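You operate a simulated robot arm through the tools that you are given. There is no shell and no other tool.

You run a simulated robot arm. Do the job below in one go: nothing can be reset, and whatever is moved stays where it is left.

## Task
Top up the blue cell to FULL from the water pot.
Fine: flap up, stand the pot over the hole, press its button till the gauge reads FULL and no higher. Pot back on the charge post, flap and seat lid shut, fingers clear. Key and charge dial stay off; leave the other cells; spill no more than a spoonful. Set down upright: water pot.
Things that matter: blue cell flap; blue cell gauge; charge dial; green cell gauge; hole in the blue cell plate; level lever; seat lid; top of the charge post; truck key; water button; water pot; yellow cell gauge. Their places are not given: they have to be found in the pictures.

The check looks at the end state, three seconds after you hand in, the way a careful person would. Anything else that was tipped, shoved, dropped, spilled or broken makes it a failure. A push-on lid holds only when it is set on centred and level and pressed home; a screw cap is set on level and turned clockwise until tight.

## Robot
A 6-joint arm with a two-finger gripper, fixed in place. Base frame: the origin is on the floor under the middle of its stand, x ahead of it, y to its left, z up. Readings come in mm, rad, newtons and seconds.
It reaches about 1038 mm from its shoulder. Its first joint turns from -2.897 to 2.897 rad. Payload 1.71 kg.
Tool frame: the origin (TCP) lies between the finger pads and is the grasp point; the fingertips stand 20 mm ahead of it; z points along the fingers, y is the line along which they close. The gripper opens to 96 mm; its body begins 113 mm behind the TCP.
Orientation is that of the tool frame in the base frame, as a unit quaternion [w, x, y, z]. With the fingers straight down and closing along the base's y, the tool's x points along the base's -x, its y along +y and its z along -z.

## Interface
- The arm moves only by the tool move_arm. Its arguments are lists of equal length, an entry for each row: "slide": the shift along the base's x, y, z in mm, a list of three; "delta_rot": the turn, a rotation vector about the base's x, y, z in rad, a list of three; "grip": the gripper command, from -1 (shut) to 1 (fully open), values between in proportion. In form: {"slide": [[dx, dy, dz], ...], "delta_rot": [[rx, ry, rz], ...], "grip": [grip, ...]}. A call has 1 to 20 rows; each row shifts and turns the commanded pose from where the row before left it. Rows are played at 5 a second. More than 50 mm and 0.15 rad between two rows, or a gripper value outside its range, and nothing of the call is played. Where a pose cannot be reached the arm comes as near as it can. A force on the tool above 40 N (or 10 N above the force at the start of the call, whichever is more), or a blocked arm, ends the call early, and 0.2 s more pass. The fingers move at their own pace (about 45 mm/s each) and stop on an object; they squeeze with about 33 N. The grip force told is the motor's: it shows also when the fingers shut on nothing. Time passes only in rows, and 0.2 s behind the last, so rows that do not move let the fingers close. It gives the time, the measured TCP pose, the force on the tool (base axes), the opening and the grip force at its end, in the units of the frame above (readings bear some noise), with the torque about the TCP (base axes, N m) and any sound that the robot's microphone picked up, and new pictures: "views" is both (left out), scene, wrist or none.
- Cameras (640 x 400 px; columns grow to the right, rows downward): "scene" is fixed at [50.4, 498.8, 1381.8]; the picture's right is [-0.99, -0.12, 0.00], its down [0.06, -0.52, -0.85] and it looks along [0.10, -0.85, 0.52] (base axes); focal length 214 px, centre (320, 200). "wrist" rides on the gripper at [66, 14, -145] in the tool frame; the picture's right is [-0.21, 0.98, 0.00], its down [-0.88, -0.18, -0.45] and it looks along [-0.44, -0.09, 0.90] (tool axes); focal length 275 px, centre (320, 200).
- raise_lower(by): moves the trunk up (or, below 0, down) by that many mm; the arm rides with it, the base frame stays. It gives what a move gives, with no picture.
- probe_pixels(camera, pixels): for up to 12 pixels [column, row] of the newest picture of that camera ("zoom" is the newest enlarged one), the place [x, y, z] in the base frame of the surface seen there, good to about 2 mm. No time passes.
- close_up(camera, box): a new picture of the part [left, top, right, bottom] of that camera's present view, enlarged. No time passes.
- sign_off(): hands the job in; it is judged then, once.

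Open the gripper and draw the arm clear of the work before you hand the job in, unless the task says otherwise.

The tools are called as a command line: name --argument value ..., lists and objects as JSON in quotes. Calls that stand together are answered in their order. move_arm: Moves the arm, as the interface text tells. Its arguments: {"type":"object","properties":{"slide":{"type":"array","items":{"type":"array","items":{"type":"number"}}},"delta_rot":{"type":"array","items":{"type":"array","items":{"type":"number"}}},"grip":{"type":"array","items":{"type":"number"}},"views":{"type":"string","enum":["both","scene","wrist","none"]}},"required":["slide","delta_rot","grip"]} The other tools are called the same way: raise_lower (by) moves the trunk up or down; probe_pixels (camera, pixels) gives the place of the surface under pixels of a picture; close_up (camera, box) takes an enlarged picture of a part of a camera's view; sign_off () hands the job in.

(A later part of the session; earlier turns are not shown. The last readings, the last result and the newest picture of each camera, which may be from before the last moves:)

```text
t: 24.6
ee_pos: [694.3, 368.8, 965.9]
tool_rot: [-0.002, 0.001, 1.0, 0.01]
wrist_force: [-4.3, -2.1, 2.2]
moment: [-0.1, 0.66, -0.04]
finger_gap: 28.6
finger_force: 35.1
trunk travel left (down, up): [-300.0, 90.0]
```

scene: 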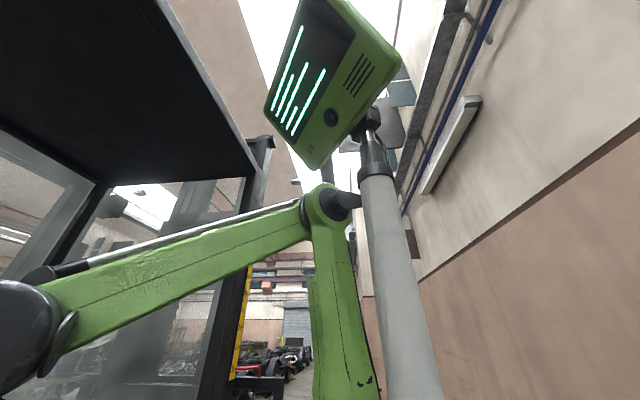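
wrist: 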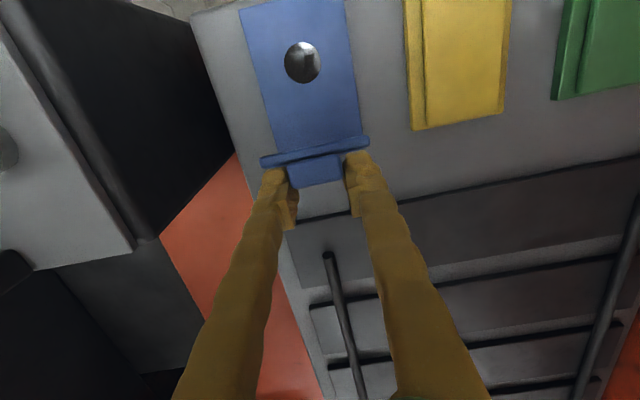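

The flap is near 72°, hole centre is about (625,370). I continue past vertical with slight forward tilt to keep within reach.

move_arm --slide '[[15.9, 0.5, 1.5], [15.9, 0, -0.2], [15.9, 0, -1.9], [15.5, 0, -3.5], [0, 0, 0]]' --delta_rot '[[0, -0.04, 0], [0, -0.04, 0], [0, -0.04, 0], [0, -0.04, 0], [0, 0, 0]]' --grip '[-0.8, -0.8, -0.8, -0.8, -0.8]' --views "wrist"

```text
t: 25.8
ee_pos: [756.0, 370.9, 958.9]
tool_rot: [0.08, 0.0, 0.997, 0.009]
wrist_force: [0.2, -0.9, 0.3]
moment: [-0.01, 0.0, 0.04]
finger_gap: 9.7
finger_force: 0.1
trunk travel left (down, up): [-300.0, 90.0]
```

wrist: 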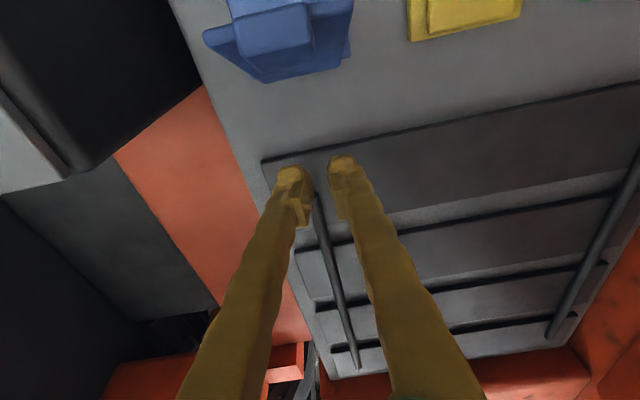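

The fingers have come off the tab (gap 9.7, no force). I check where the flap is.

probe_pixels --camera "wrist" --pixels '[[250, 60], [300, 70], [275, 20], [220, 40], [270, 78], [330, 55]]'

move_arm --slide '[[0, 0, 0]]' --delta_rot '[[0, 0, 0]]' --grip '[-0.8]' --views "wrist"

```text
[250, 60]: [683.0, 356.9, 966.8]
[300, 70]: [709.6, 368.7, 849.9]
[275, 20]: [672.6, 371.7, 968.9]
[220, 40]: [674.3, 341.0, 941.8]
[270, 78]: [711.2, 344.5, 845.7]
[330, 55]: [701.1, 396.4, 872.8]
```

```text
t: 26.2
ee_pos: [755.8, 373.0, 959.2]
tool_rot: [0.079, -0.001, 0.997, 0.011]
wrist_force: [-0.4, -1.1, 0.4]
moment: [0.01, 0.01, -0.01]
finger_gap: 9.6
finger_force: 0.1
trunk travel left (down, up): [-300.0, 90.0]
```

wrist: 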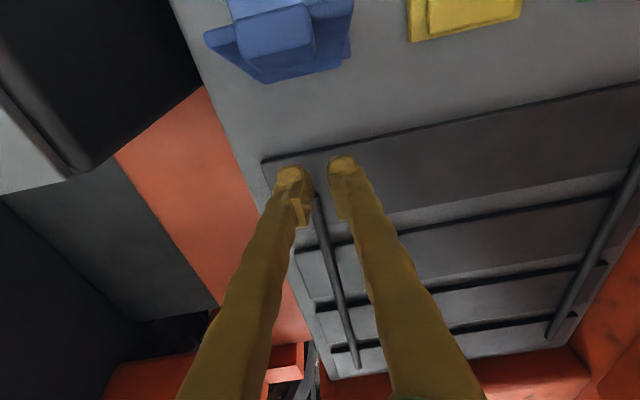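

The flap stays standing by itself at about 77°. I lift clear above it and move back toward the robot side to view it.

move_arm --slide '[[0, 0, 35], [0, 0, 40], [-10, 0, 35], [-40, 0, 10], [-40, 0, 0], [-40, 0, 0], [-40, 0, 0], [-40, 0, 0], [0, 0, 0]]' --delta_rot '[[0, 0, 0], [0, 0, 0], [0, 0.04, 0], [0, 0.04, 0], [0, 0.04, 0], [0, 0.04, 0], [0, 0, 0], [0, 0, 0], [0, 0, 0]]' --grip '[-1, -1, -1, -1, -1, -1, -1, -1, -1]' --views "wrist"

```text
t: 28.2
ee_pos: [545.9, 372.9, 1080.9]
tool_rot: [-0.001, 0.0, 1.0, 0.009]
wrist_force: [-1.5, -0.1, 0.1]
moment: [0.01, -0.02, -0.02]
finger_gap: 0.2
finger_force: 29.6
trunk travel left (down, up): [-300.0, 90.0]
```

wrist: 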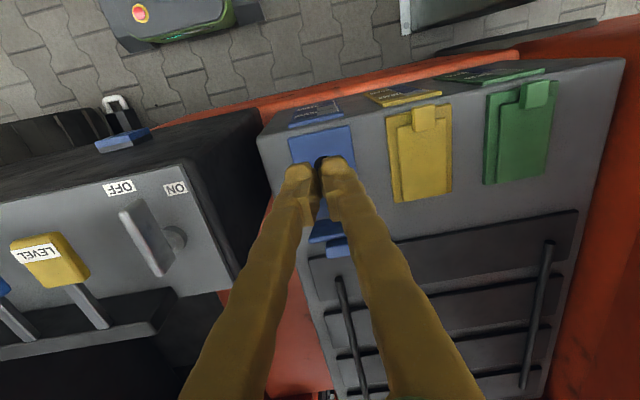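

The flap is still standing at (330,235). I open the fingers to see it clearly.

move_arm --slide '[[-30, 0, 0], [-20, 0, 0], [0, 0, 0], [0, 0, 0], [0, 0, 0]]' --delta_rot '[[0, 0, 0], [0, 0, 0], [0, 0, 0], [0, 0, 0], [0, 0, 0]]' --grip '[0.5, 1, 1, 1, 1]' --views "wrist"

close_up --camera "wrist" --box '[250, 80, 420, 280]'

```text
t: 29.4
ee_pos: [496.8, 372.3, 1079.2]
tool_rot: [0.0, 0.001, 1.0, 0.009]
wrist_force: [-1.0, -0.3, -0.4]
moment: [-0.02, -0.02, -0.03]
finger_gap: 95.9
finger_force: 0.1
trunk travel left (down, up): [-300.0, 90.0]
```

wrist: 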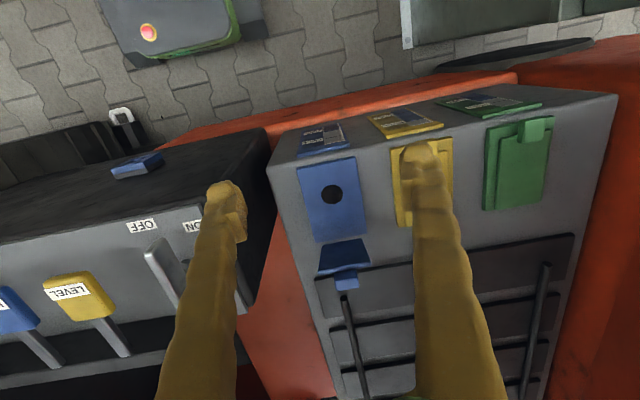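

```text
2.00 times, centred on (335, 180) of wrist
```

zoom: 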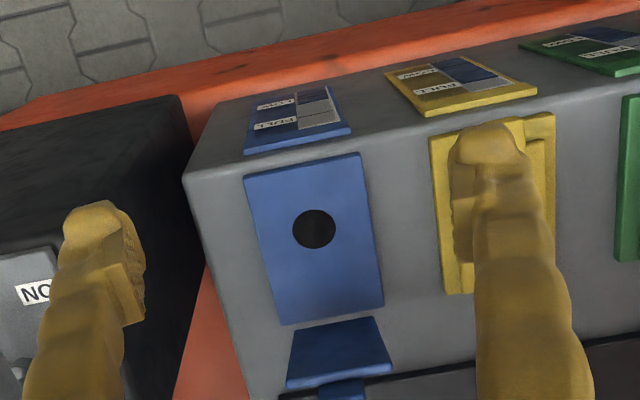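

The plate with hole at (332,194) and standing flap at (345,260) are clear. I probe the flap's face and the hole.

probe_pixels --camera "wrist" --pixels '[[345, 245], [345, 260], [345, 270], [345, 285], [322, 194], [342, 194], [332, 184], [332, 204], [305, 168], [352, 158], [320, 243], [365, 235]]'

```text
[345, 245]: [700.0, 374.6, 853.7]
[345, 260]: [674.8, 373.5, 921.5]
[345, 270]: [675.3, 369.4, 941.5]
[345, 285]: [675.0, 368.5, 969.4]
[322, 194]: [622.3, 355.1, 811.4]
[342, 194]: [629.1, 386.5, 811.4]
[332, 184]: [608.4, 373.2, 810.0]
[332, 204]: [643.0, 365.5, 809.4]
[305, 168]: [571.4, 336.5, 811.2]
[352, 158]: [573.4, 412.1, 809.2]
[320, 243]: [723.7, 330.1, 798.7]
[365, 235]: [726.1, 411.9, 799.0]
```

The flap leans at ~70° with face x≥673, leaving room for the pot at hole (625,370). I take a gauge baseline, then travel around (staying near the robot) toward the pot with yaw 0.

close_up --camera "wrist" --box '[290, 110, 360, 165]'

move_arm --slide '[[-30, 15, 0], [-35, 20, 0], [-35, 30, 0], [-35, 40, 0], [-35, 40, 0], [-30, 40, 0], [-25, 40, 0], [-20, 40, 0], [-10, 40, 0], [-6, 40, 0], [0, 30, 0], [0, 0, 0]]' --delta_rot '[[0, 0, 0], [0, 0, 0], [0, 0, 0], [0, 0, 0], [0, 0, 0], [0, 0, 0], [0, 0, 0], [0, 0, 0], [0, 0, 0], [0, 0, 0], [0, 0, 0], [0, 0, 0]]' --grip '[1, 1, 1, 1, 1, 1, 1, 1, 1, 1, 1, 1]' --views "wrist"

```text
7.27 times, centred on (325, 138) of wrist
```

zoom: 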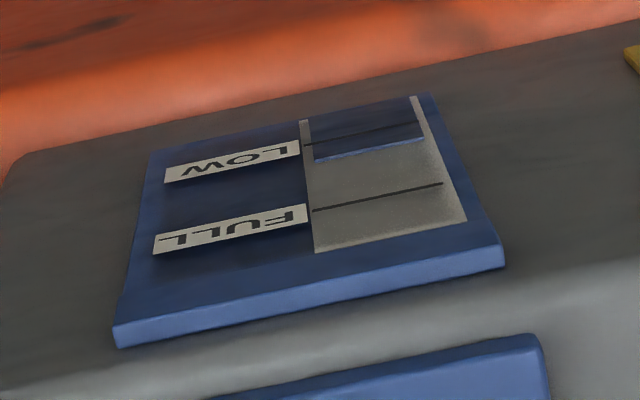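

```text
refused: row 4 steps farther than a row can; nothing moved
```

Row steps must stay under 50 mm; I resend with smaller steps.

move_arm --slide '[[-30, 15, 0], [-35, 20, 0], [-35, 30, 0], [-32, 36, 0], [-32, 36, 0], [-30, 38, 0], [-25, 38, 0], [-20, 38, 0], [-15, 38, 0], [-10, 38, 0], [-2, 38, 0], [0, 0, 0]]' --delta_rot '[[0, 0, 0], [0, 0, 0], [0, 0, 0], [0, 0, 0], [0, 0, 0], [0, 0, 0], [0, 0, 0], [0, 0, 0], [0, 0, 0], [0, 0, 0], [0, 0, 0], [0, 0, 0]]' --grip '[1, 1, 1, 1, 1, 1, 1, 1, 1, 1, 1, 1]' --views "wrist"

```text
t: 32.0
ee_pos: [231.2, 735.0, 1079.4]
tool_rot: [-0.001, 0.0, 1.0, 0.009]
wrist_force: [0.7, 0.9, -0.6]
moment: [-0.01, -0.01, 0.03]
finger_gap: 96.1
finger_force: 0.1
trunk travel left (down, up): [-300.0, 90.0]
```

wrist: 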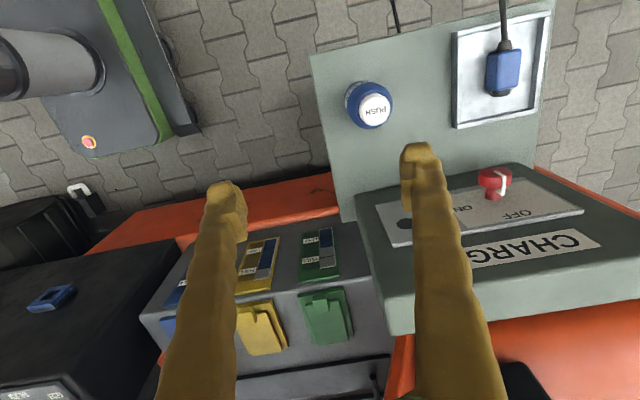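

The pot's PUSH top is at (373,110), the dial at (495,185) set to OFF. I probe the pot closely.

probe_pixels --camera "wrist" --pixels '[[374, 110], [358, 110], [390, 108], [374, 95], [374, 125], [347, 105], [355, 90], [370, 82], [352, 120], [335, 80], [400, 130], [350, 160]]'

close_up --camera "wrist" --box '[320, 50, 440, 160]'

```text
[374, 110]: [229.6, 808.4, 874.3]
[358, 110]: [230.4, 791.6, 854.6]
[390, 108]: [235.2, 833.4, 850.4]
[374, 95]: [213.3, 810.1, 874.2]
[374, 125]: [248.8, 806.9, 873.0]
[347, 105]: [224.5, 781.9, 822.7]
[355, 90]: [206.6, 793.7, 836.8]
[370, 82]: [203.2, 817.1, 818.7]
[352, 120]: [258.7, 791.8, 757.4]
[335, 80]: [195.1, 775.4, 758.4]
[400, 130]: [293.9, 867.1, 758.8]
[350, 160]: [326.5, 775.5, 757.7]
```

```text
3.64 times, centred on (380, 105) of wrist
```

zoom: 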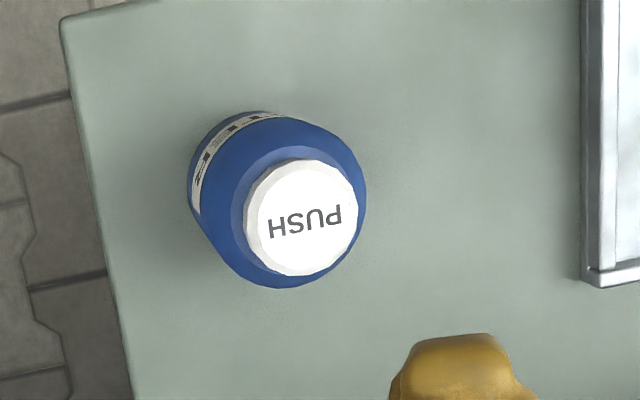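

Pot axis is about (230,808.5), cylinder radius ≈28 up to z≈840. To ensure reach with a vertical tool, I lower the trunk 120 mm here (tips stay above the pot).

raise_lower --by -120

```text
t: 33.5
ee_pos: [231.7, 735.6, 960.5]
tool_rot: [-0.001, 0.0, 1.0, 0.009]
wrist_force: [1.4, 0.3, -0.8]
moment: [-0.02, 0.0, 0.01]
finger_gap: 96.2
finger_force: 0.1
trunk travel left (down, up): [-180.0, 210.0]
```

TCP is at (231.7,735.6,960.5). I correct a 1° tilt, move over the pot, and descend part way.

move_arm --slide '[[0, 25, 0], [-1, 25, 0], [0, 23, 0], [0, 0, -25], [0, 0, -25], [0, 0, 0]]' --delta_rot '[[-0.018, 0, 0], [0, 0, 0], [0, 0, 0], [0, 0, 0], [0, 0, 0], [0, 0, 0]]' --grip '[1, 1, 1, 1, 1, 1]' --views "wrist"

```text
t: 34.9
ee_pos: [231.9, 806.8, 906.5]
tool_rot: [-0.001, 0.0, 1.0, 0.0]
wrist_force: [-0.8, 0.3, 1.3]
moment: [-0.03, 0.0, 0.03]
finger_gap: 96.1
finger_force: 0.1
trunk travel left (down, up): [-180.0, 210.0]
```

wrist: 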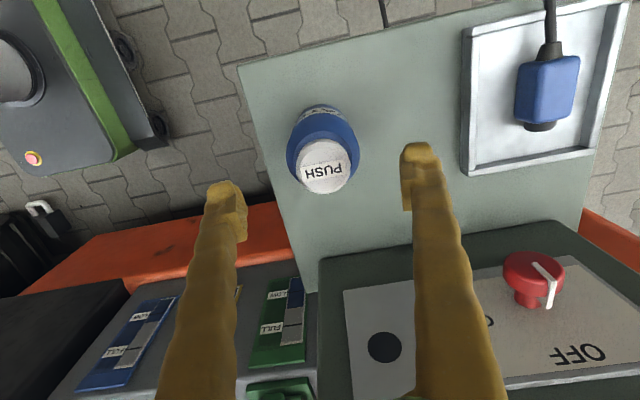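

The pot top is at (323,168) between the fingers. I probe it once more for centring.

probe_pixels --camera "wrist" --pixels '[[323, 168], [300, 168], [345, 165], [323, 145], [323, 188], [290, 150], [357, 145], [320, 110], [340, 112], [240, 220], [408, 195]]'

close_up --camera "wrist" --box '[260, 80, 400, 220]'

```text
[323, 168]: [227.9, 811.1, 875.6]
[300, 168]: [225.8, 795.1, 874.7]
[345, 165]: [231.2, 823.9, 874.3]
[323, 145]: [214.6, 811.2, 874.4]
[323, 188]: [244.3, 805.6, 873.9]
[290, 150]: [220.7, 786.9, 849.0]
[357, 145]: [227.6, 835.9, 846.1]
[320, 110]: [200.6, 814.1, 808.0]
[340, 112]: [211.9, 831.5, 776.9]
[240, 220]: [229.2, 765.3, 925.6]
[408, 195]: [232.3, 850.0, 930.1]
```

```text
2.86 times, centred on (330, 150) of wrist
```

zoom: 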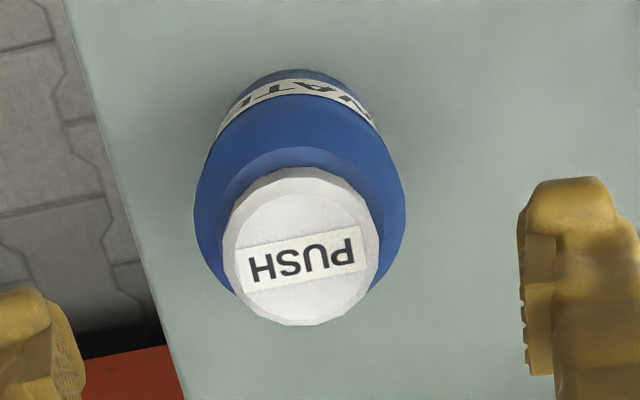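

Pot centre is about (229.5,809.5). I descend with a small correction to z≈824, then close.

move_arm --slide '[[-2, 2.5, -22], [0, 0, -20], [0, 0, -20], [0, 0, -20], [0, 0, 0], [0, 0, 0]]' --delta_rot '[[0, 0, 0], [0, 0, 0], [0, 0, 0], [0, 0, 0], [0, 0, 0], [0, 0, 0]]' --grip '[1, 1, 1, 1, 1, 1]' --views "wrist"

```text
t: 36.3
ee_pos: [228.8, 810.2, 825.4]
tool_rot: [-0.001, 0.0, 1.0, 0.0]
wrist_force: [-0.3, -0.5, 0.8]
moment: [0.0, 0.0, 0.01]
finger_gap: 95.9
finger_force: 0.0
trunk travel left (down, up): [-180.0, 210.0]
```

wrist: 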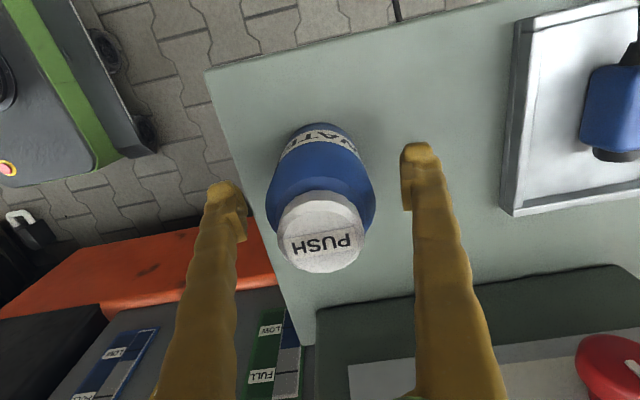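

The pot is between the pads. I close the fingers on its body.

move_arm --slide '[[0, 0, 0], [0, 0, 0], [0, 0, 0], [0, 0, 0], [0, 0, 0]]' --delta_rot '[[0, 0, 0], [0, 0, 0], [0, 0, 0], [0, 0, 0], [0, 0, 0]]' --grip '[0.4, 0.2, 0, -0.3, -0.3]' --views "wrist"

```text
t: 37.5
ee_pos: [228.9, 809.5, 827.6]
tool_rot: [-0.001, 0.0, 1.0, 0.002]
wrist_force: [0.1, 0.6, 1.4]
moment: [-0.01, 0.0, -0.02]
finger_gap: 63.8
finger_force: 33.0
trunk travel left (down, up): [-180.0, 210.0]
```

wrist: 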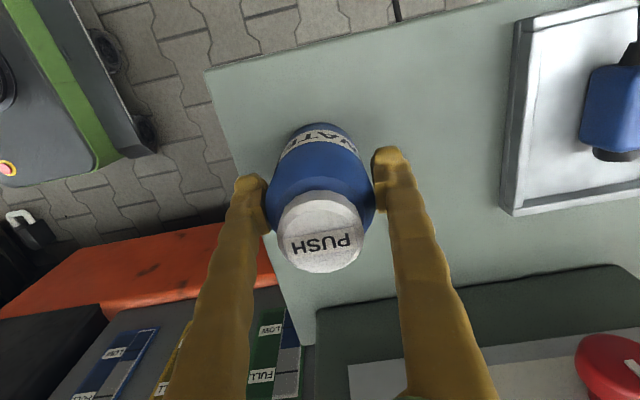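

Pot gripped at gap 63.8 mm. I lift it slowly straight up and check the load.

move_arm --slide '[[0, 0, 10], [0, 0, 20], [0, 0, 25], [0, 0, 0]]' --delta_rot '[[0, 0, 0], [0, 0, 0], [0, 0, 0], [0, 0, 0]]' --grip '[-0.3, -0.3, -0.3, -0.3]' --views "wrist"

```text
t: 38.5
ee_pos: [229.7, 809.2, 881.7]
tool_rot: [-0.001, 0.001, 1.0, 0.001]
wrist_force: [0.7, -0.1, -1.3]
moment: [0.02, 0.02, -0.02]
finger_gap: 63.5
finger_force: 32.8
trunk travel left (down, up): [-180.0, 210.0]
```

wrist: 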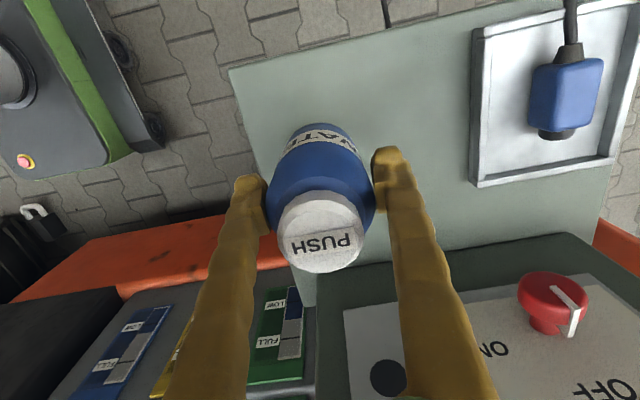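

Lifted cleanly with the pot upright. I carry it slowly around toward the battery, keeping it level.

move_arm --slide '[[0, -5, 25], [0, -5, 25], [0, -5, 25], [0, -5, 25], [5, -35, 0], [5, -35, 0], [5, -35, 0], [5, -35, 0], [5, -35, 0], [20, -30, 0], [20, -30, 0], [20, -30, 0], [20, -30, 0], [20, -30, 0], [28, -18, 0], [28, -18, 0], [28, -18, 0], [28, -18, 0], [28, -18, 0], [0, 0, 0]]' --delta_rot '[[0, 0, 0], [0, 0, 0], [0, 0, 0], [0, 0, 0], [0, 0, 0], [0, 0, 0], [0, 0, 0], [0, 0, 0], [0, 0, 0], [0, 0, 0], [0, 0, 0], [0, 0, 0], [0, 0, 0], [0, 0, 0], [0, 0, 0], [0, 0, 0], [0, 0, 0], [0, 0, 0], [0, 0, 0], [0, 0, 0]]' --grip '[-0.3, -0.3, -0.3, -0.3, -0.3, -0.3, -0.3, -0.3, -0.3, -0.3, -0.3, -0.3, -0.3, -0.3, -0.3, -0.3, -0.3, -0.3, -0.3, -0.3]' --views "wrist"

```text
t: 42.7
ee_pos: [492.6, 374.7, 983.2]
tool_rot: [-0.002, 0.0, 1.0, 0.001]
wrist_force: [0.0, 0.1, -1.9]
moment: [0.01, 0.03, 0.0]
finger_gap: 63.5
finger_force: 33.2
trunk travel left (down, up): [-180.0, 210.0]
```

wrist: 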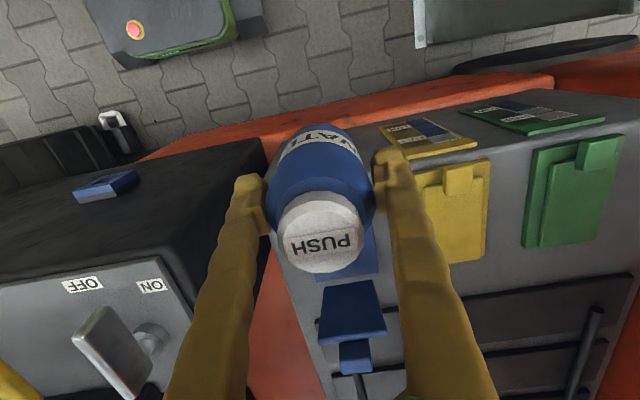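

The pot is over the battery front, and the flap stands at (350,310). I verify the pot axis relative to the TCP and recheck the flap position.

probe_pixels --camera "wrist" --pixels '[[320, 232], [280, 235], [358, 230], [320, 198], [320, 268], [320, 140], [350, 320], [350, 290], [352, 350], [355, 365], [385, 328], [318, 340]]'

```text
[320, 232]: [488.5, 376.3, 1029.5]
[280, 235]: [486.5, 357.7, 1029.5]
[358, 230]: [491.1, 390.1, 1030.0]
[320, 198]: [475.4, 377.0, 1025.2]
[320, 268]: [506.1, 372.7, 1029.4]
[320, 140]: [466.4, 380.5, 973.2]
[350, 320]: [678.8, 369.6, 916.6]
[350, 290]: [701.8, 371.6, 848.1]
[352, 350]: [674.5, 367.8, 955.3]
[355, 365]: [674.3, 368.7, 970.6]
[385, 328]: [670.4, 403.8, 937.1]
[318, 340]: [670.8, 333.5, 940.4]
```

Pot axis matches the TCP to ~1.5 mm, its base ≈70 mm below the TCP. I move over the hole (625,370), keeping clear of the flap edge at x≈670.

move_arm --slide '[[27, -1, -5], [27, -1, -5], [27, -1, -5], [27, -1, -5], [25, 0, -10], [0, 0, -15], [0, 0, 0]]' --delta_rot '[[0, 0, 0], [0, 0, 0], [0, 0, 0], [0, 0, 0], [0, 0, 0], [0, 0, 0], [0, 0, 0]]' --grip '[-0.3, -0.3, -0.3, -0.3, -0.3, -0.3, -0.3]' --views "wrist"

```text
t: 44.3
ee_pos: [625.6, 371.9, 935.8]
tool_rot: [-0.001, 0.001, 1.0, 0.0]
wrist_force: [0.2, -0.1, -1.7]
moment: [0.01, 0.0, 0.03]
finger_gap: 63.6
finger_force: 33.4
trunk travel left (down, up): [-180.0, 210.0]
```

wrist: 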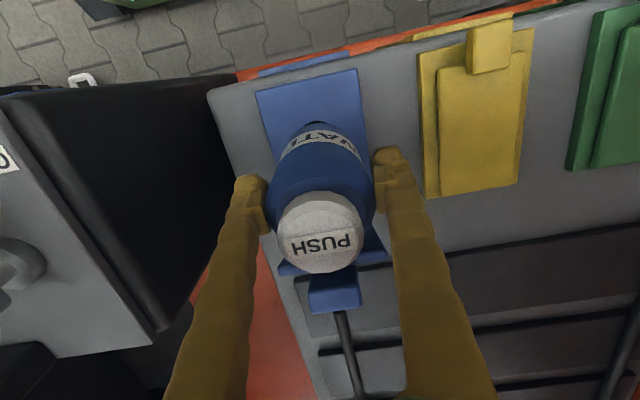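

The pot hangs over the hole (dark rim peeking at (316,125)). I lower it gently toward the plate.

move_arm --slide '[[0.5, -1.5, -15], [0, 0, -15], [0, 0, -12], [0, 0, -6], [0, 0, 0]]' --delta_rot '[[0, 0, 0], [0, 0, 0], [0, 0, 0], [0, 0, 0], [0, 0, 0]]' --grip '[-0.3, -0.3, -0.3, -0.3, -0.3]' --views "wrist"

```text
t: 45.5
ee_pos: [624.8, 370.5, 890.1]
tool_rot: [-0.001, 0.0, 1.0, -0.001]
wrist_force: [-0.2, 0.4, -1.7]
moment: [-0.02, -0.03, 0.02]
finger_gap: 63.7
finger_force: 33.1
trunk travel left (down, up): [-180.0, 210.0]
```

wrist: 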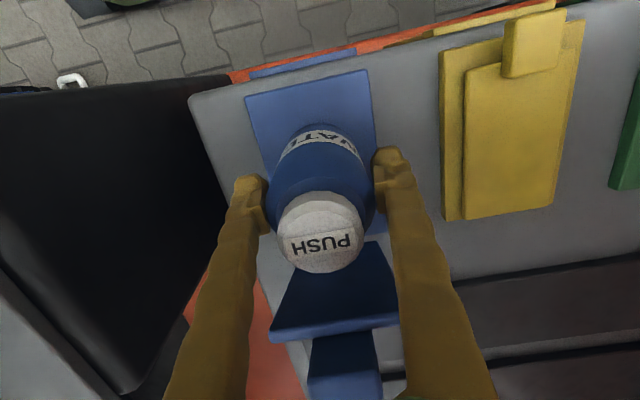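

Clearance to the flap looks fine. I lower in small steps until the base touches the plate.

move_arm --slide '[[0.7, 0, -3], [0, 0, -2], [0, 0, -2], [0, 0, -1], [0, 0, 0]]' --delta_rot '[[0, 0, 0], [0, 0, 0], [0, 0, 0], [0, 0, 0], [0, 0, 0]]' --grip '[-0.3, -0.3, -0.3, -0.3, -0.3]' --views "none"

```text
t: 46.7
ee_pos: [626.6, 371.5, 881.4]
tool_rot: [-0.001, 0.001, 1.0, 0.0]
wrist_force: [-0.8, -0.6, -1.7]
moment: [0.01, 0.02, 0.01]
finger_gap: 63.5
finger_force: 33.1
trunk travel left (down, up): [-180.0, 210.0]
```

No contact yet at z 881.4 (force −1.7 N is just the pot's weight). I go down a few more millimetres.

move_arm --slide '[[0, 0, -1], [0, 0, -1], [0, 0, -1], [0, 0, -1], [0, 0, 0]]' --delta_rot '[[0, 0, 0], [0, 0, 0], [0, 0, 0], [0, 0, 0], [0, 0, 0]]' --grip '[-0.3, -0.3, -0.3, -0.3, -0.3]' --views "wrist"

```text
t: 47.9
ee_pos: [628.4, 369.7, 877.4]
tool_rot: [-0.001, 0.001, 1.0, 0.0]
wrist_force: [3.8, 2.7, 32.6]
moment: [-0.05, 0.01, 0.02]
finger_gap: 63.8
finger_force: 32.9
trunk travel left (down, up): [-180.0, 210.0]
```

wrist: 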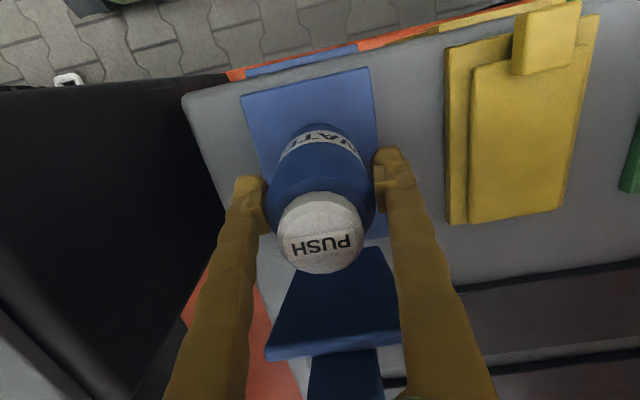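

The base is on the plate (32.6 N up). I relieve the pressure slightly and probe the button to confirm the pot is centred on the hole.

move_arm --slide '[[0, 0, 1], [0, 0, 0.5], [0, 0, 0]]' --delta_rot '[[0, 0, 0], [0, 0, 0], [0, 0, 0]]' --grip '[-0.3, -0.3, -0.3]' --views "wrist"

probe_pixels --camera "wrist" --pixels '[[320, 232], [280, 237], [360, 230], [320, 200], [320, 268], [277, 225], [365, 225], [320, 130]]'

```text
t: 48.7
ee_pos: [626.9, 371.4, 878.1]
tool_rot: [-0.002, -0.001, 1.0, 0.001]
wrist_force: [-0.5, -0.4, -0.8]
moment: [0.01, 0.04, -0.02]
finger_gap: 63.7
finger_force: 33.2
trunk travel left (down, up): [-180.0, 210.0]
```

wrist: 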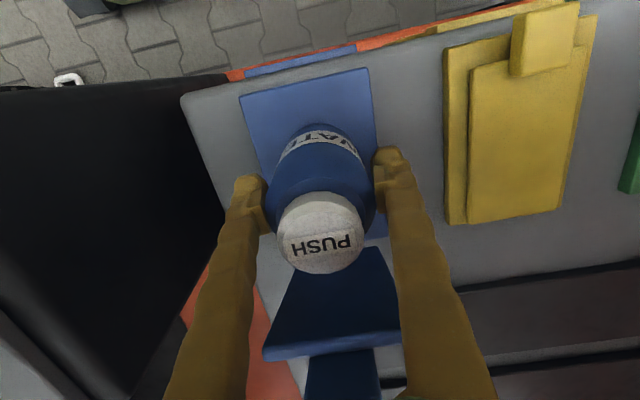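

```text
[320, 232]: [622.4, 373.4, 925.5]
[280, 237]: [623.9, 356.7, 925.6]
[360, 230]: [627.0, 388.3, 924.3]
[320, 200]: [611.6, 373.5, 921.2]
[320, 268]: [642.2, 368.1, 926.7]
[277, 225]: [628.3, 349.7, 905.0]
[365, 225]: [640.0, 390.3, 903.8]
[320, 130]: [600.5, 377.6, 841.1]
```

The pot axis is ≈(626,372), within 2 mm of the hole centre. I release it by opening the fingers.

move_arm --slide '[[0, 0, 0], [0, 0, 0], [0, 0, 0], [0, 0, 0], [0, 0, 0]]' --delta_rot '[[0, 0, 0], [0, 0, 0], [0, 0, 0], [0, 0, 0], [0, 0, 0]]' --grip '[0.4, 0.5, 0.7, 0.9, 1]' --views "wrist"

```text
t: 49.9
ee_pos: [627.0, 371.4, 879.4]
tool_rot: [-0.001, 0.0, 1.0, 0.0]
wrist_force: [0.2, 0.3, -0.3]
moment: [0.03, 0.0, 0.02]
finger_gap: 95.9
finger_force: 0.1
trunk travel left (down, up): [-180.0, 210.0]
```

wrist: 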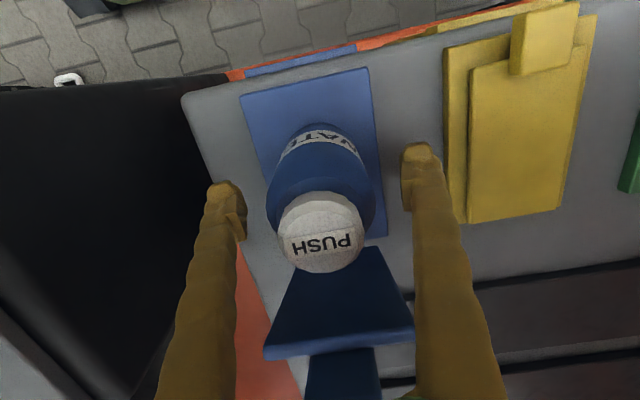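

The pot stands freely. I rise straight up until the fingertips clear the button, then close the fingers.

move_arm --slide '[[0, 0, 25], [0, 0, 30], [0, 0, 40], [0, 0, 0], [0, 0, 0], [0, 0, 0], [0, 0, 0], [0, 0, 0]]' --delta_rot '[[0, 0, 0], [0, 0, 0], [0, 0, 0], [0, 0, 0], [0, 0, 0], [0, 0, 0], [0, 0, 0], [0, 0, 0]]' --grip '[1, 1, 1, 0.5, 0, -0.5, -1, -1]' --views "wrist"

```text
t: 51.7
ee_pos: [627.4, 375.6, 974.5]
tool_rot: [0.0, 0.001, 1.0, -0.001]
wrist_force: [0.4, 0.1, -0.5]
moment: [-0.02, 0.0, 0.01]
finger_gap: 0.2
finger_force: 5.6
trunk travel left (down, up): [-180.0, 210.0]
```

wrist: 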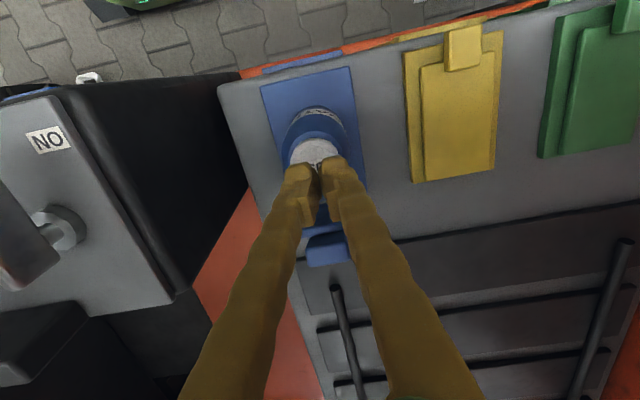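

The closed fingertips are above the button, visible at (315,150). I probe the pot's button and the fingertip positions to align.

close_up --camera "wrist" --box '[250, 80, 390, 240]'

probe_pixels --camera "wrist" --pixels '[[315, 148], [293, 152], [338, 150], [312, 140], [315, 122], [300, 170], [330, 163], [312, 195], [332, 190], [289, 140], [345, 140]]'

```text
2.50 times, centred on (320, 160) of wrist
```

zoom: 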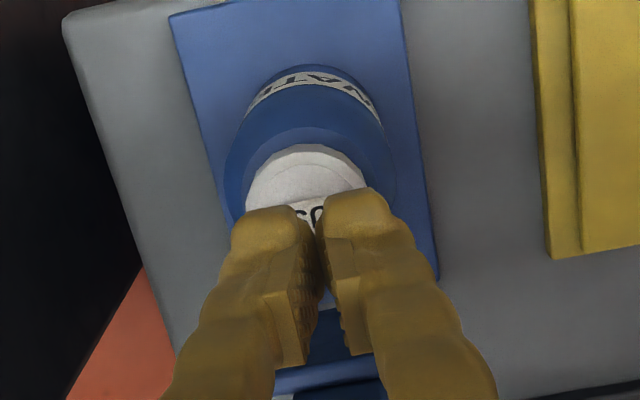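

```text
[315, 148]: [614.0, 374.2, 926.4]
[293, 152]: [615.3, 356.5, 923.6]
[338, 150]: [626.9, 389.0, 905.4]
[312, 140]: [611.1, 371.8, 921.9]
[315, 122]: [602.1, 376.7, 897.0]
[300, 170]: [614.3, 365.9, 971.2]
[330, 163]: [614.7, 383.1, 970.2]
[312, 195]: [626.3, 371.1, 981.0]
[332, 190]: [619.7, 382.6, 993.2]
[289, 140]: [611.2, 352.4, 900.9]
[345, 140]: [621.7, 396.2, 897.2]
```

Pot axis y≈372 and the fingertips centre y≈374.5, so I shift −3 mm in y and come down to just above the button.

move_arm --slide '[[-1, -3, -12], [0, 0, -12], [0, 0, 0]]' --delta_rot '[[0, 0, 0], [0, 0, 0], [0, 0, 0]]' --grip '[-1, -1, -1]' --views "wrist"

```text
t: 52.5
ee_pos: [626.6, 368.4, 950.1]
tool_rot: [-0.001, 0.0, 1.0, 0.0]
wrist_force: [0.6, -0.4, -1.5]
moment: [0.01, 0.04, 0.0]
finger_gap: 0.2
finger_force: 29.9
trunk travel left (down, up): [-180.0, 210.0]
```

wrist: 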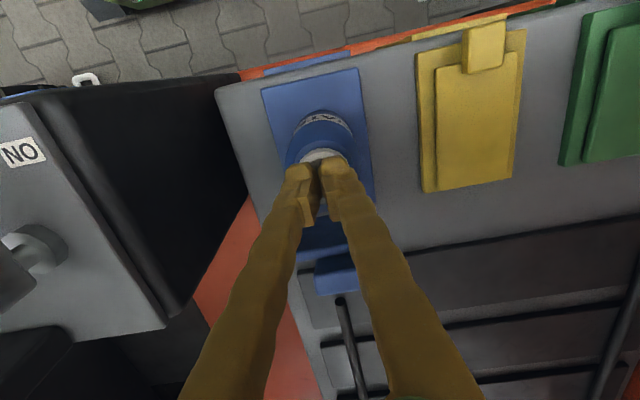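

I press slowly: down about 7 mm onto the button, reading the force and any sound.

move_arm --slide '[[0, 1.5, -4], [0, 0, -3]]' --delta_rot '[[0, 0, 0], [0, 0, 0]]' --grip '[-1, -1]' --views "none"

```text
t: 53.1
ee_pos: [627.0, 370.4, 943.4]
tool_rot: [-0.001, -0.001, 1.0, -0.001]
wrist_force: [0.5, 0.2, 0.6]
moment: [0.02, -0.01, 0.01]
finger_gap: 6.0
finger_force: 29.0
trunk travel left (down, up): [-180.0, 210.0]
```

The gap reads 6 mm, odd for closed fingers. I look at the picture before going on.

close_up --camera "wrist" --box '[250, 80, 390, 240]'

move_arm --slide '[[0, 0, 0]]' --delta_rot '[[0, 0, 0]]' --grip '[-1]' --views "wrist"

```text
2.50 times, centred on (320, 160) of wrist
```

zoom: 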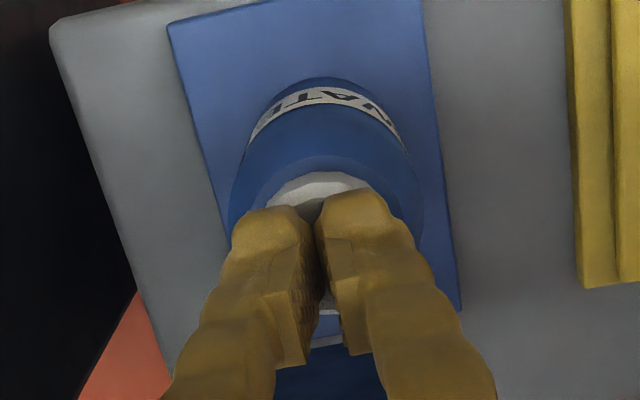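

```text
t: 53.5
ee_pos: [625.4, 369.8, 943.6]
tool_rot: [-0.001, 0.0, 1.0, 0.0]
wrist_force: [-0.6, 0.7, 0.6]
moment: [0.0, -0.02, 0.0]
finger_gap: 5.9
finger_force: 28.5
trunk travel left (down, up): [-180.0, 210.0]
```

wrist: 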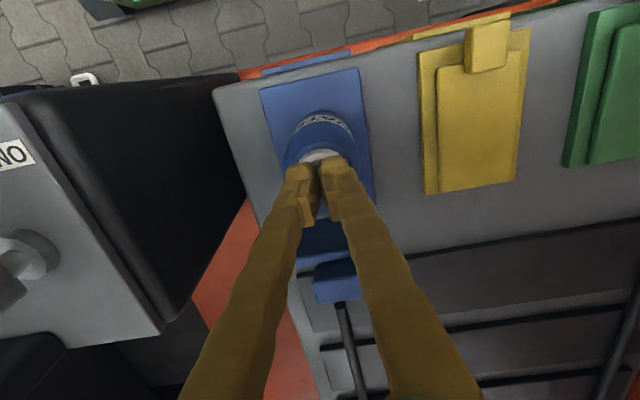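

The gap still reads 5.9 with almost no push. I enlarge the tips to see the contact.

close_up --camera "wrist" --box '[280, 110, 360, 230]'

probe_pixels --camera "wrist" --pixels '[[318, 154], [318, 160], [318, 200], [300, 168], [332, 164], [318, 185], [305, 152], [330, 150]]'

```text
3.33 times, centred on (320, 170) of wrist
```

zoom: 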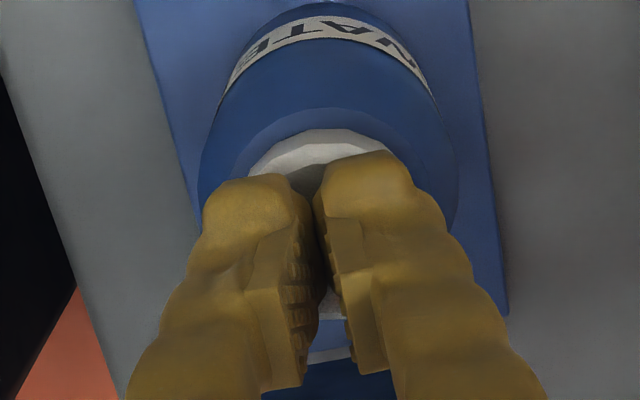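

```text
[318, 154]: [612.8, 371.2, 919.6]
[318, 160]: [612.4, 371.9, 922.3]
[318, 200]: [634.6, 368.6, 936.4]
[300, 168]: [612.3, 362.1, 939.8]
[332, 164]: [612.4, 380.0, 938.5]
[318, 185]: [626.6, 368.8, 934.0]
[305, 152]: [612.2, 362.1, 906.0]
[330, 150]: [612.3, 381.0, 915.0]
```

The fingers sit on the button, which is down ~2–3 mm with little force. I press a few mm further and watch for force and sound.

move_arm --slide '[[0, 0, -2], [0, 0, -2]]' --delta_rot '[[0, 0, 0], [0, 0, 0]]' --grip '[-1, -1]' --views "none"

```text
t: 54.1
ee_pos: [625.7, 369.8, 939.2]
tool_rot: [-0.001, 0.0, 1.0, 0.001]
wrist_force: [-0.3, -0.5, 0.9]
moment: [0.0, 0.04, -0.02]
finger_gap: 6.0
finger_force: 29.8
trunk travel left (down, up): [-180.0, 210.0]
```

Only a light spring force so far at z 939. I press another few millimetres.

move_arm --slide '[[0, 0, -2], [0, 0, -2]]' --delta_rot '[[0, 0, 0], [0, 0, 0]]' --grip '[-1, -1]' --views "wrist"

close_up --camera "wrist" --box '[280, 110, 360, 230]'

```text
t: 54.7
ee_pos: [625.8, 369.3, 935.2]
tool_rot: [-0.001, 0.0, 1.0, 0.001]
wrist_force: [0.4, -0.5, 1.3]
moment: [0.04, 0.01, 0.0]
finger_gap: 6.0
finger_force: 29.9
trunk travel left (down, up): [-180.0, 210.0]
heard: click
```

wrist: 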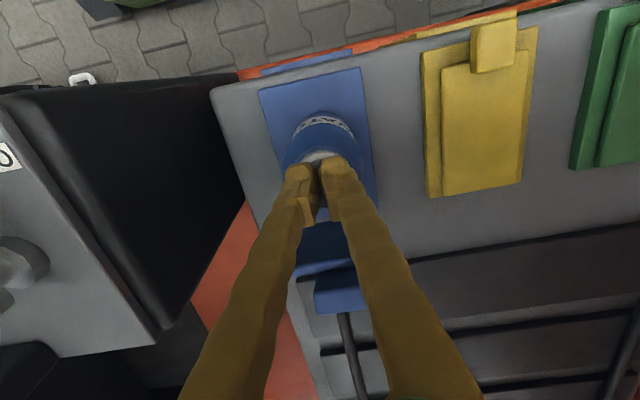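

```text
3.33 times, centred on (320, 170) of wrist
```

zoom: 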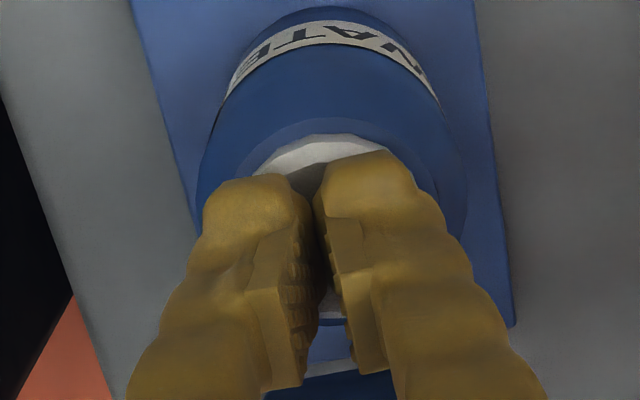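

A click was heard: the button is engaged. I release at once and step back to read how much the gauge rose.

move_arm --slide '[[0, 0, 14], [0, 0, 20], [-30, 0, 15], [-48, 0, 0], [-48, 0, 0], [0, 0, 0]]' --delta_rot '[[0, 0, 0], [0, 0, 0], [0, 0, 0], [0, 0, 0], [0, 0, 0], [0, 0, 0]]' --grip '[-1, -1, -1, -1, -1, -1]' --views "wrist"

close_up --camera "wrist" --box '[280, 100, 370, 170]'

```text
t: 56.1
ee_pos: [498.0, 367.1, 985.7]
tool_rot: [-0.001, 0.0, 1.0, 0.002]
wrist_force: [0.2, 0.0, 1.1]
moment: [0.03, -0.03, -0.01]
finger_gap: 0.0
finger_force: 29.5
trunk travel left (down, up): [-180.0, 210.0]
```

wrist: 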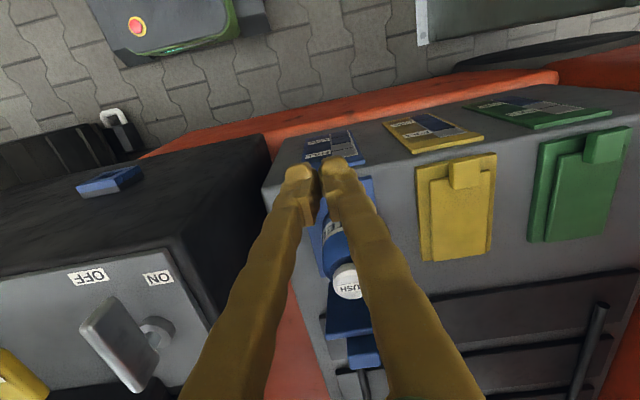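

```text
5.71 times, centred on (325, 135) of wrist
```

zoom: 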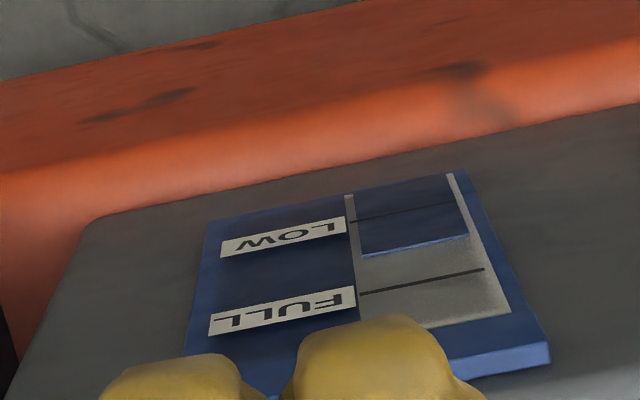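

The gauge rose from ~0.2 to ~0.5 of the LOW–FULL span. I step back slightly to confirm the level has stopped rising and get a clear view.

move_arm --slide '[[-30, 0, 0], [0, 0, 0]]' --delta_rot '[[0, 0, 0], [0, 0, 0]]' --grip '[-1, -1]' --views "wrist"

close_up --camera "wrist" --box '[295, 120, 375, 180]'

```text
t: 56.7
ee_pos: [468.6, 369.3, 984.6]
tool_rot: [-0.001, 0.0, 1.0, 0.001]
wrist_force: [-0.7, 0.1, -0.3]
moment: [0.03, -0.05, 0.02]
finger_gap: 0.0
finger_force: 29.3
trunk travel left (down, up): [-180.0, 210.0]
```

wrist: 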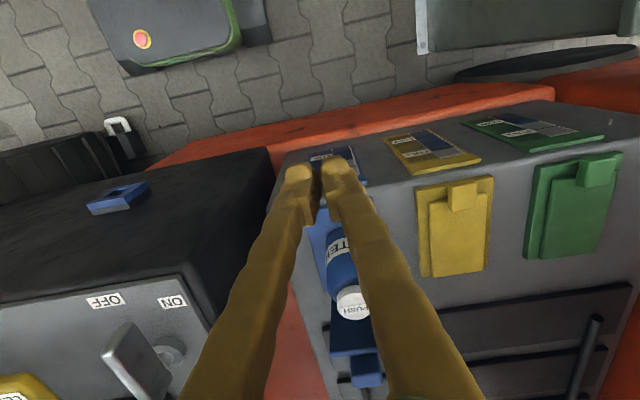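

```text
6.67 times, centred on (335, 150) of wrist
```

zoom: 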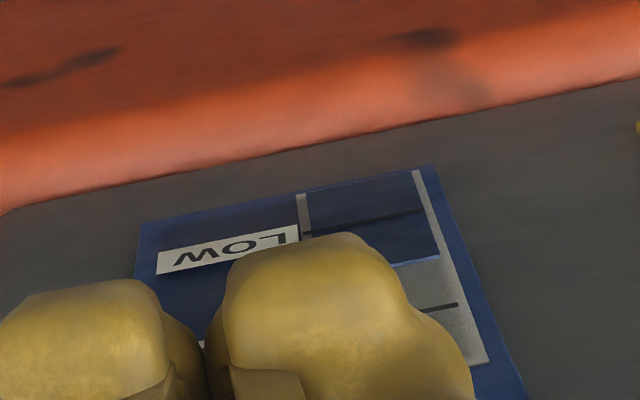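

The fingers obscure the gauge; I shift sideways to get a free view and probe heights of the LOW line, level and FULL line.

move_arm --slide '[[0, 45, 0], [20, 15, 0], [0, 0, 0]]' --delta_rot '[[0, 0, 0], [0, 0, 0], [0, 0, 0]]' --grip '[-1, -1, -1]' --views "wrist"

close_up --camera "wrist" --box '[220, 130, 300, 190]'

```text
t: 57.5
ee_pos: [490.0, 428.4, 982.5]
tool_rot: [-0.001, 0.0, 1.0, -0.001]
wrist_force: [0.9, 0.0, -0.6]
moment: [-0.06, 0.0, -0.01]
finger_gap: 0.0
finger_force: 29.4
trunk travel left (down, up): [-180.0, 210.0]
```

wrist: 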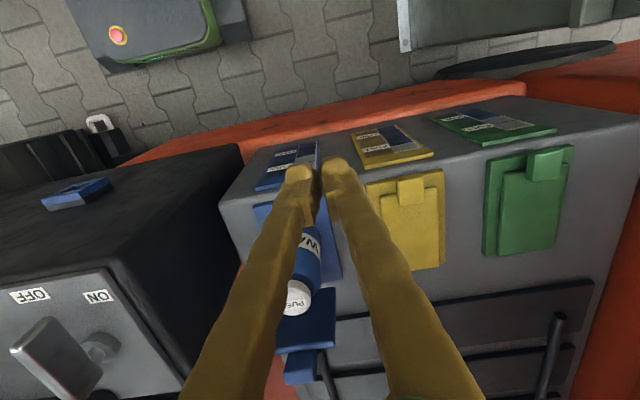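

```text
6.67 times, centred on (260, 160) of wrist
```

zoom: 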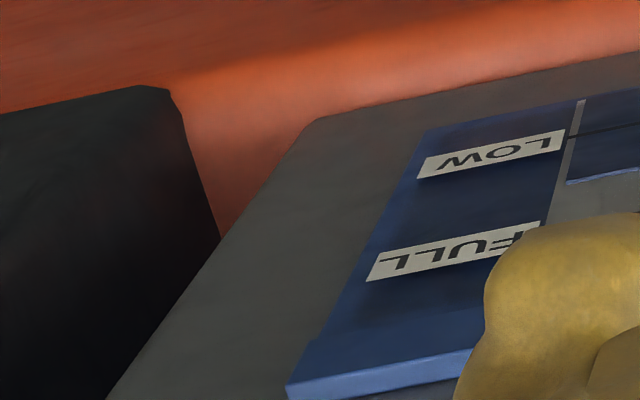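

That view is blocked; I go to about (512,368,985), where the gauge sits just above the fingertips.

move_arm --slide '[[12, -40, 0], [12, -20, 0], [0, 0, 0]]' --delta_rot '[[0, 0, 0], [0, 0, 0], [0, 0, 0]]' --grip '[-1, -1, -1]' --views "wrist"

close_up --camera "wrist" --box '[290, 95, 370, 160]'

```text
t: 58.3
ee_pos: [514.7, 369.0, 982.9]
tool_rot: [0.0, 0.0, 1.0, 0.001]
wrist_force: [-0.3, -0.7, 0.8]
moment: [0.01, 0.01, -0.01]
finger_gap: 0.1
finger_force: 29.4
trunk travel left (down, up): [-180.0, 210.0]
```

wrist: 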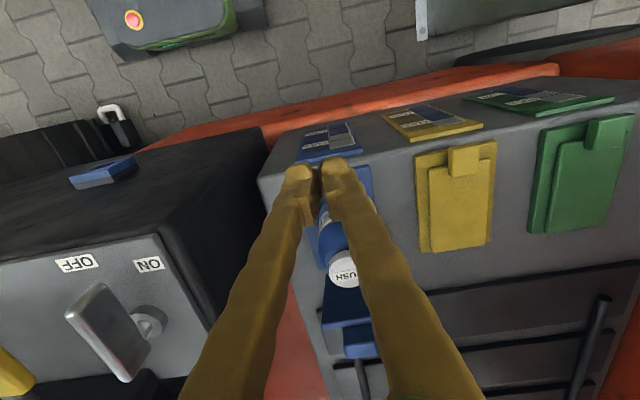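

```text
6.15 times, centred on (330, 128) of wrist
```

zoom: 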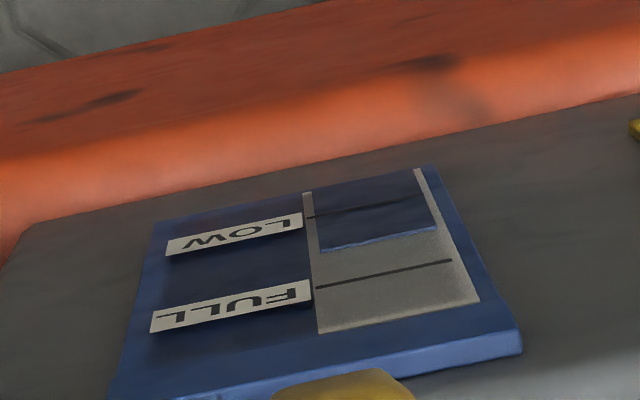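

Clear view now. I probe heights along the gauge bar: top/bottom of the bar, LOW line, level edge and FULL line.

probe_pixels --camera "zoom" --pixels '[[375, 207], [375, 237], [375, 243], [375, 250], [375, 274], [375, 315], [365, 190], [385, 225], [410, 201], [410, 231], [410, 267], [310, 200]]'

```text
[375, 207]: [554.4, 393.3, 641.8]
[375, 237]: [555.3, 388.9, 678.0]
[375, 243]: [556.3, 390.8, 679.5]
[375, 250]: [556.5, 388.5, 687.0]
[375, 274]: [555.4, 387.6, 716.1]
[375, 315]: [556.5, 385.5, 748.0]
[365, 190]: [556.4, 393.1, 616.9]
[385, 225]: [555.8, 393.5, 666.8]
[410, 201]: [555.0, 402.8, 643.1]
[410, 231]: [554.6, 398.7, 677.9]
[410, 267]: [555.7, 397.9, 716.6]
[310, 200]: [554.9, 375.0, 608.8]
```

Heights: LOW ≈642, level ≈679, FULL ≈716, so about 37 mm remain after a pulse that gave ~22 mm. I return above the button for another short pulse.

move_arm --slide '[[40, 0.5, 0], [40, 0.5, 0], [31.5, 0.5, -10], [0, 0, -20], [0, 0, 0]]' --delta_rot '[[0, 0, 0], [0, 0, 0], [0, 0, 0], [0, 0, 0], [0, 0, 0]]' --grip '[-1, -1, -1, -1, -1]' --views "wrist"

```text
t: 59.5
ee_pos: [626.1, 373.2, 952.7]
tool_rot: [0.0, 0.0, 1.0, -0.001]
wrist_force: [0.2, 0.1, -0.4]
moment: [-0.03, 0.02, -0.01]
finger_gap: 0.0
finger_force: 29.3
trunk travel left (down, up): [-180.0, 210.0]
```

wrist: 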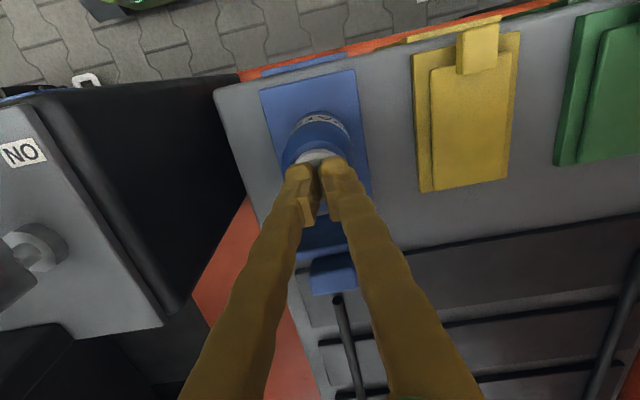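

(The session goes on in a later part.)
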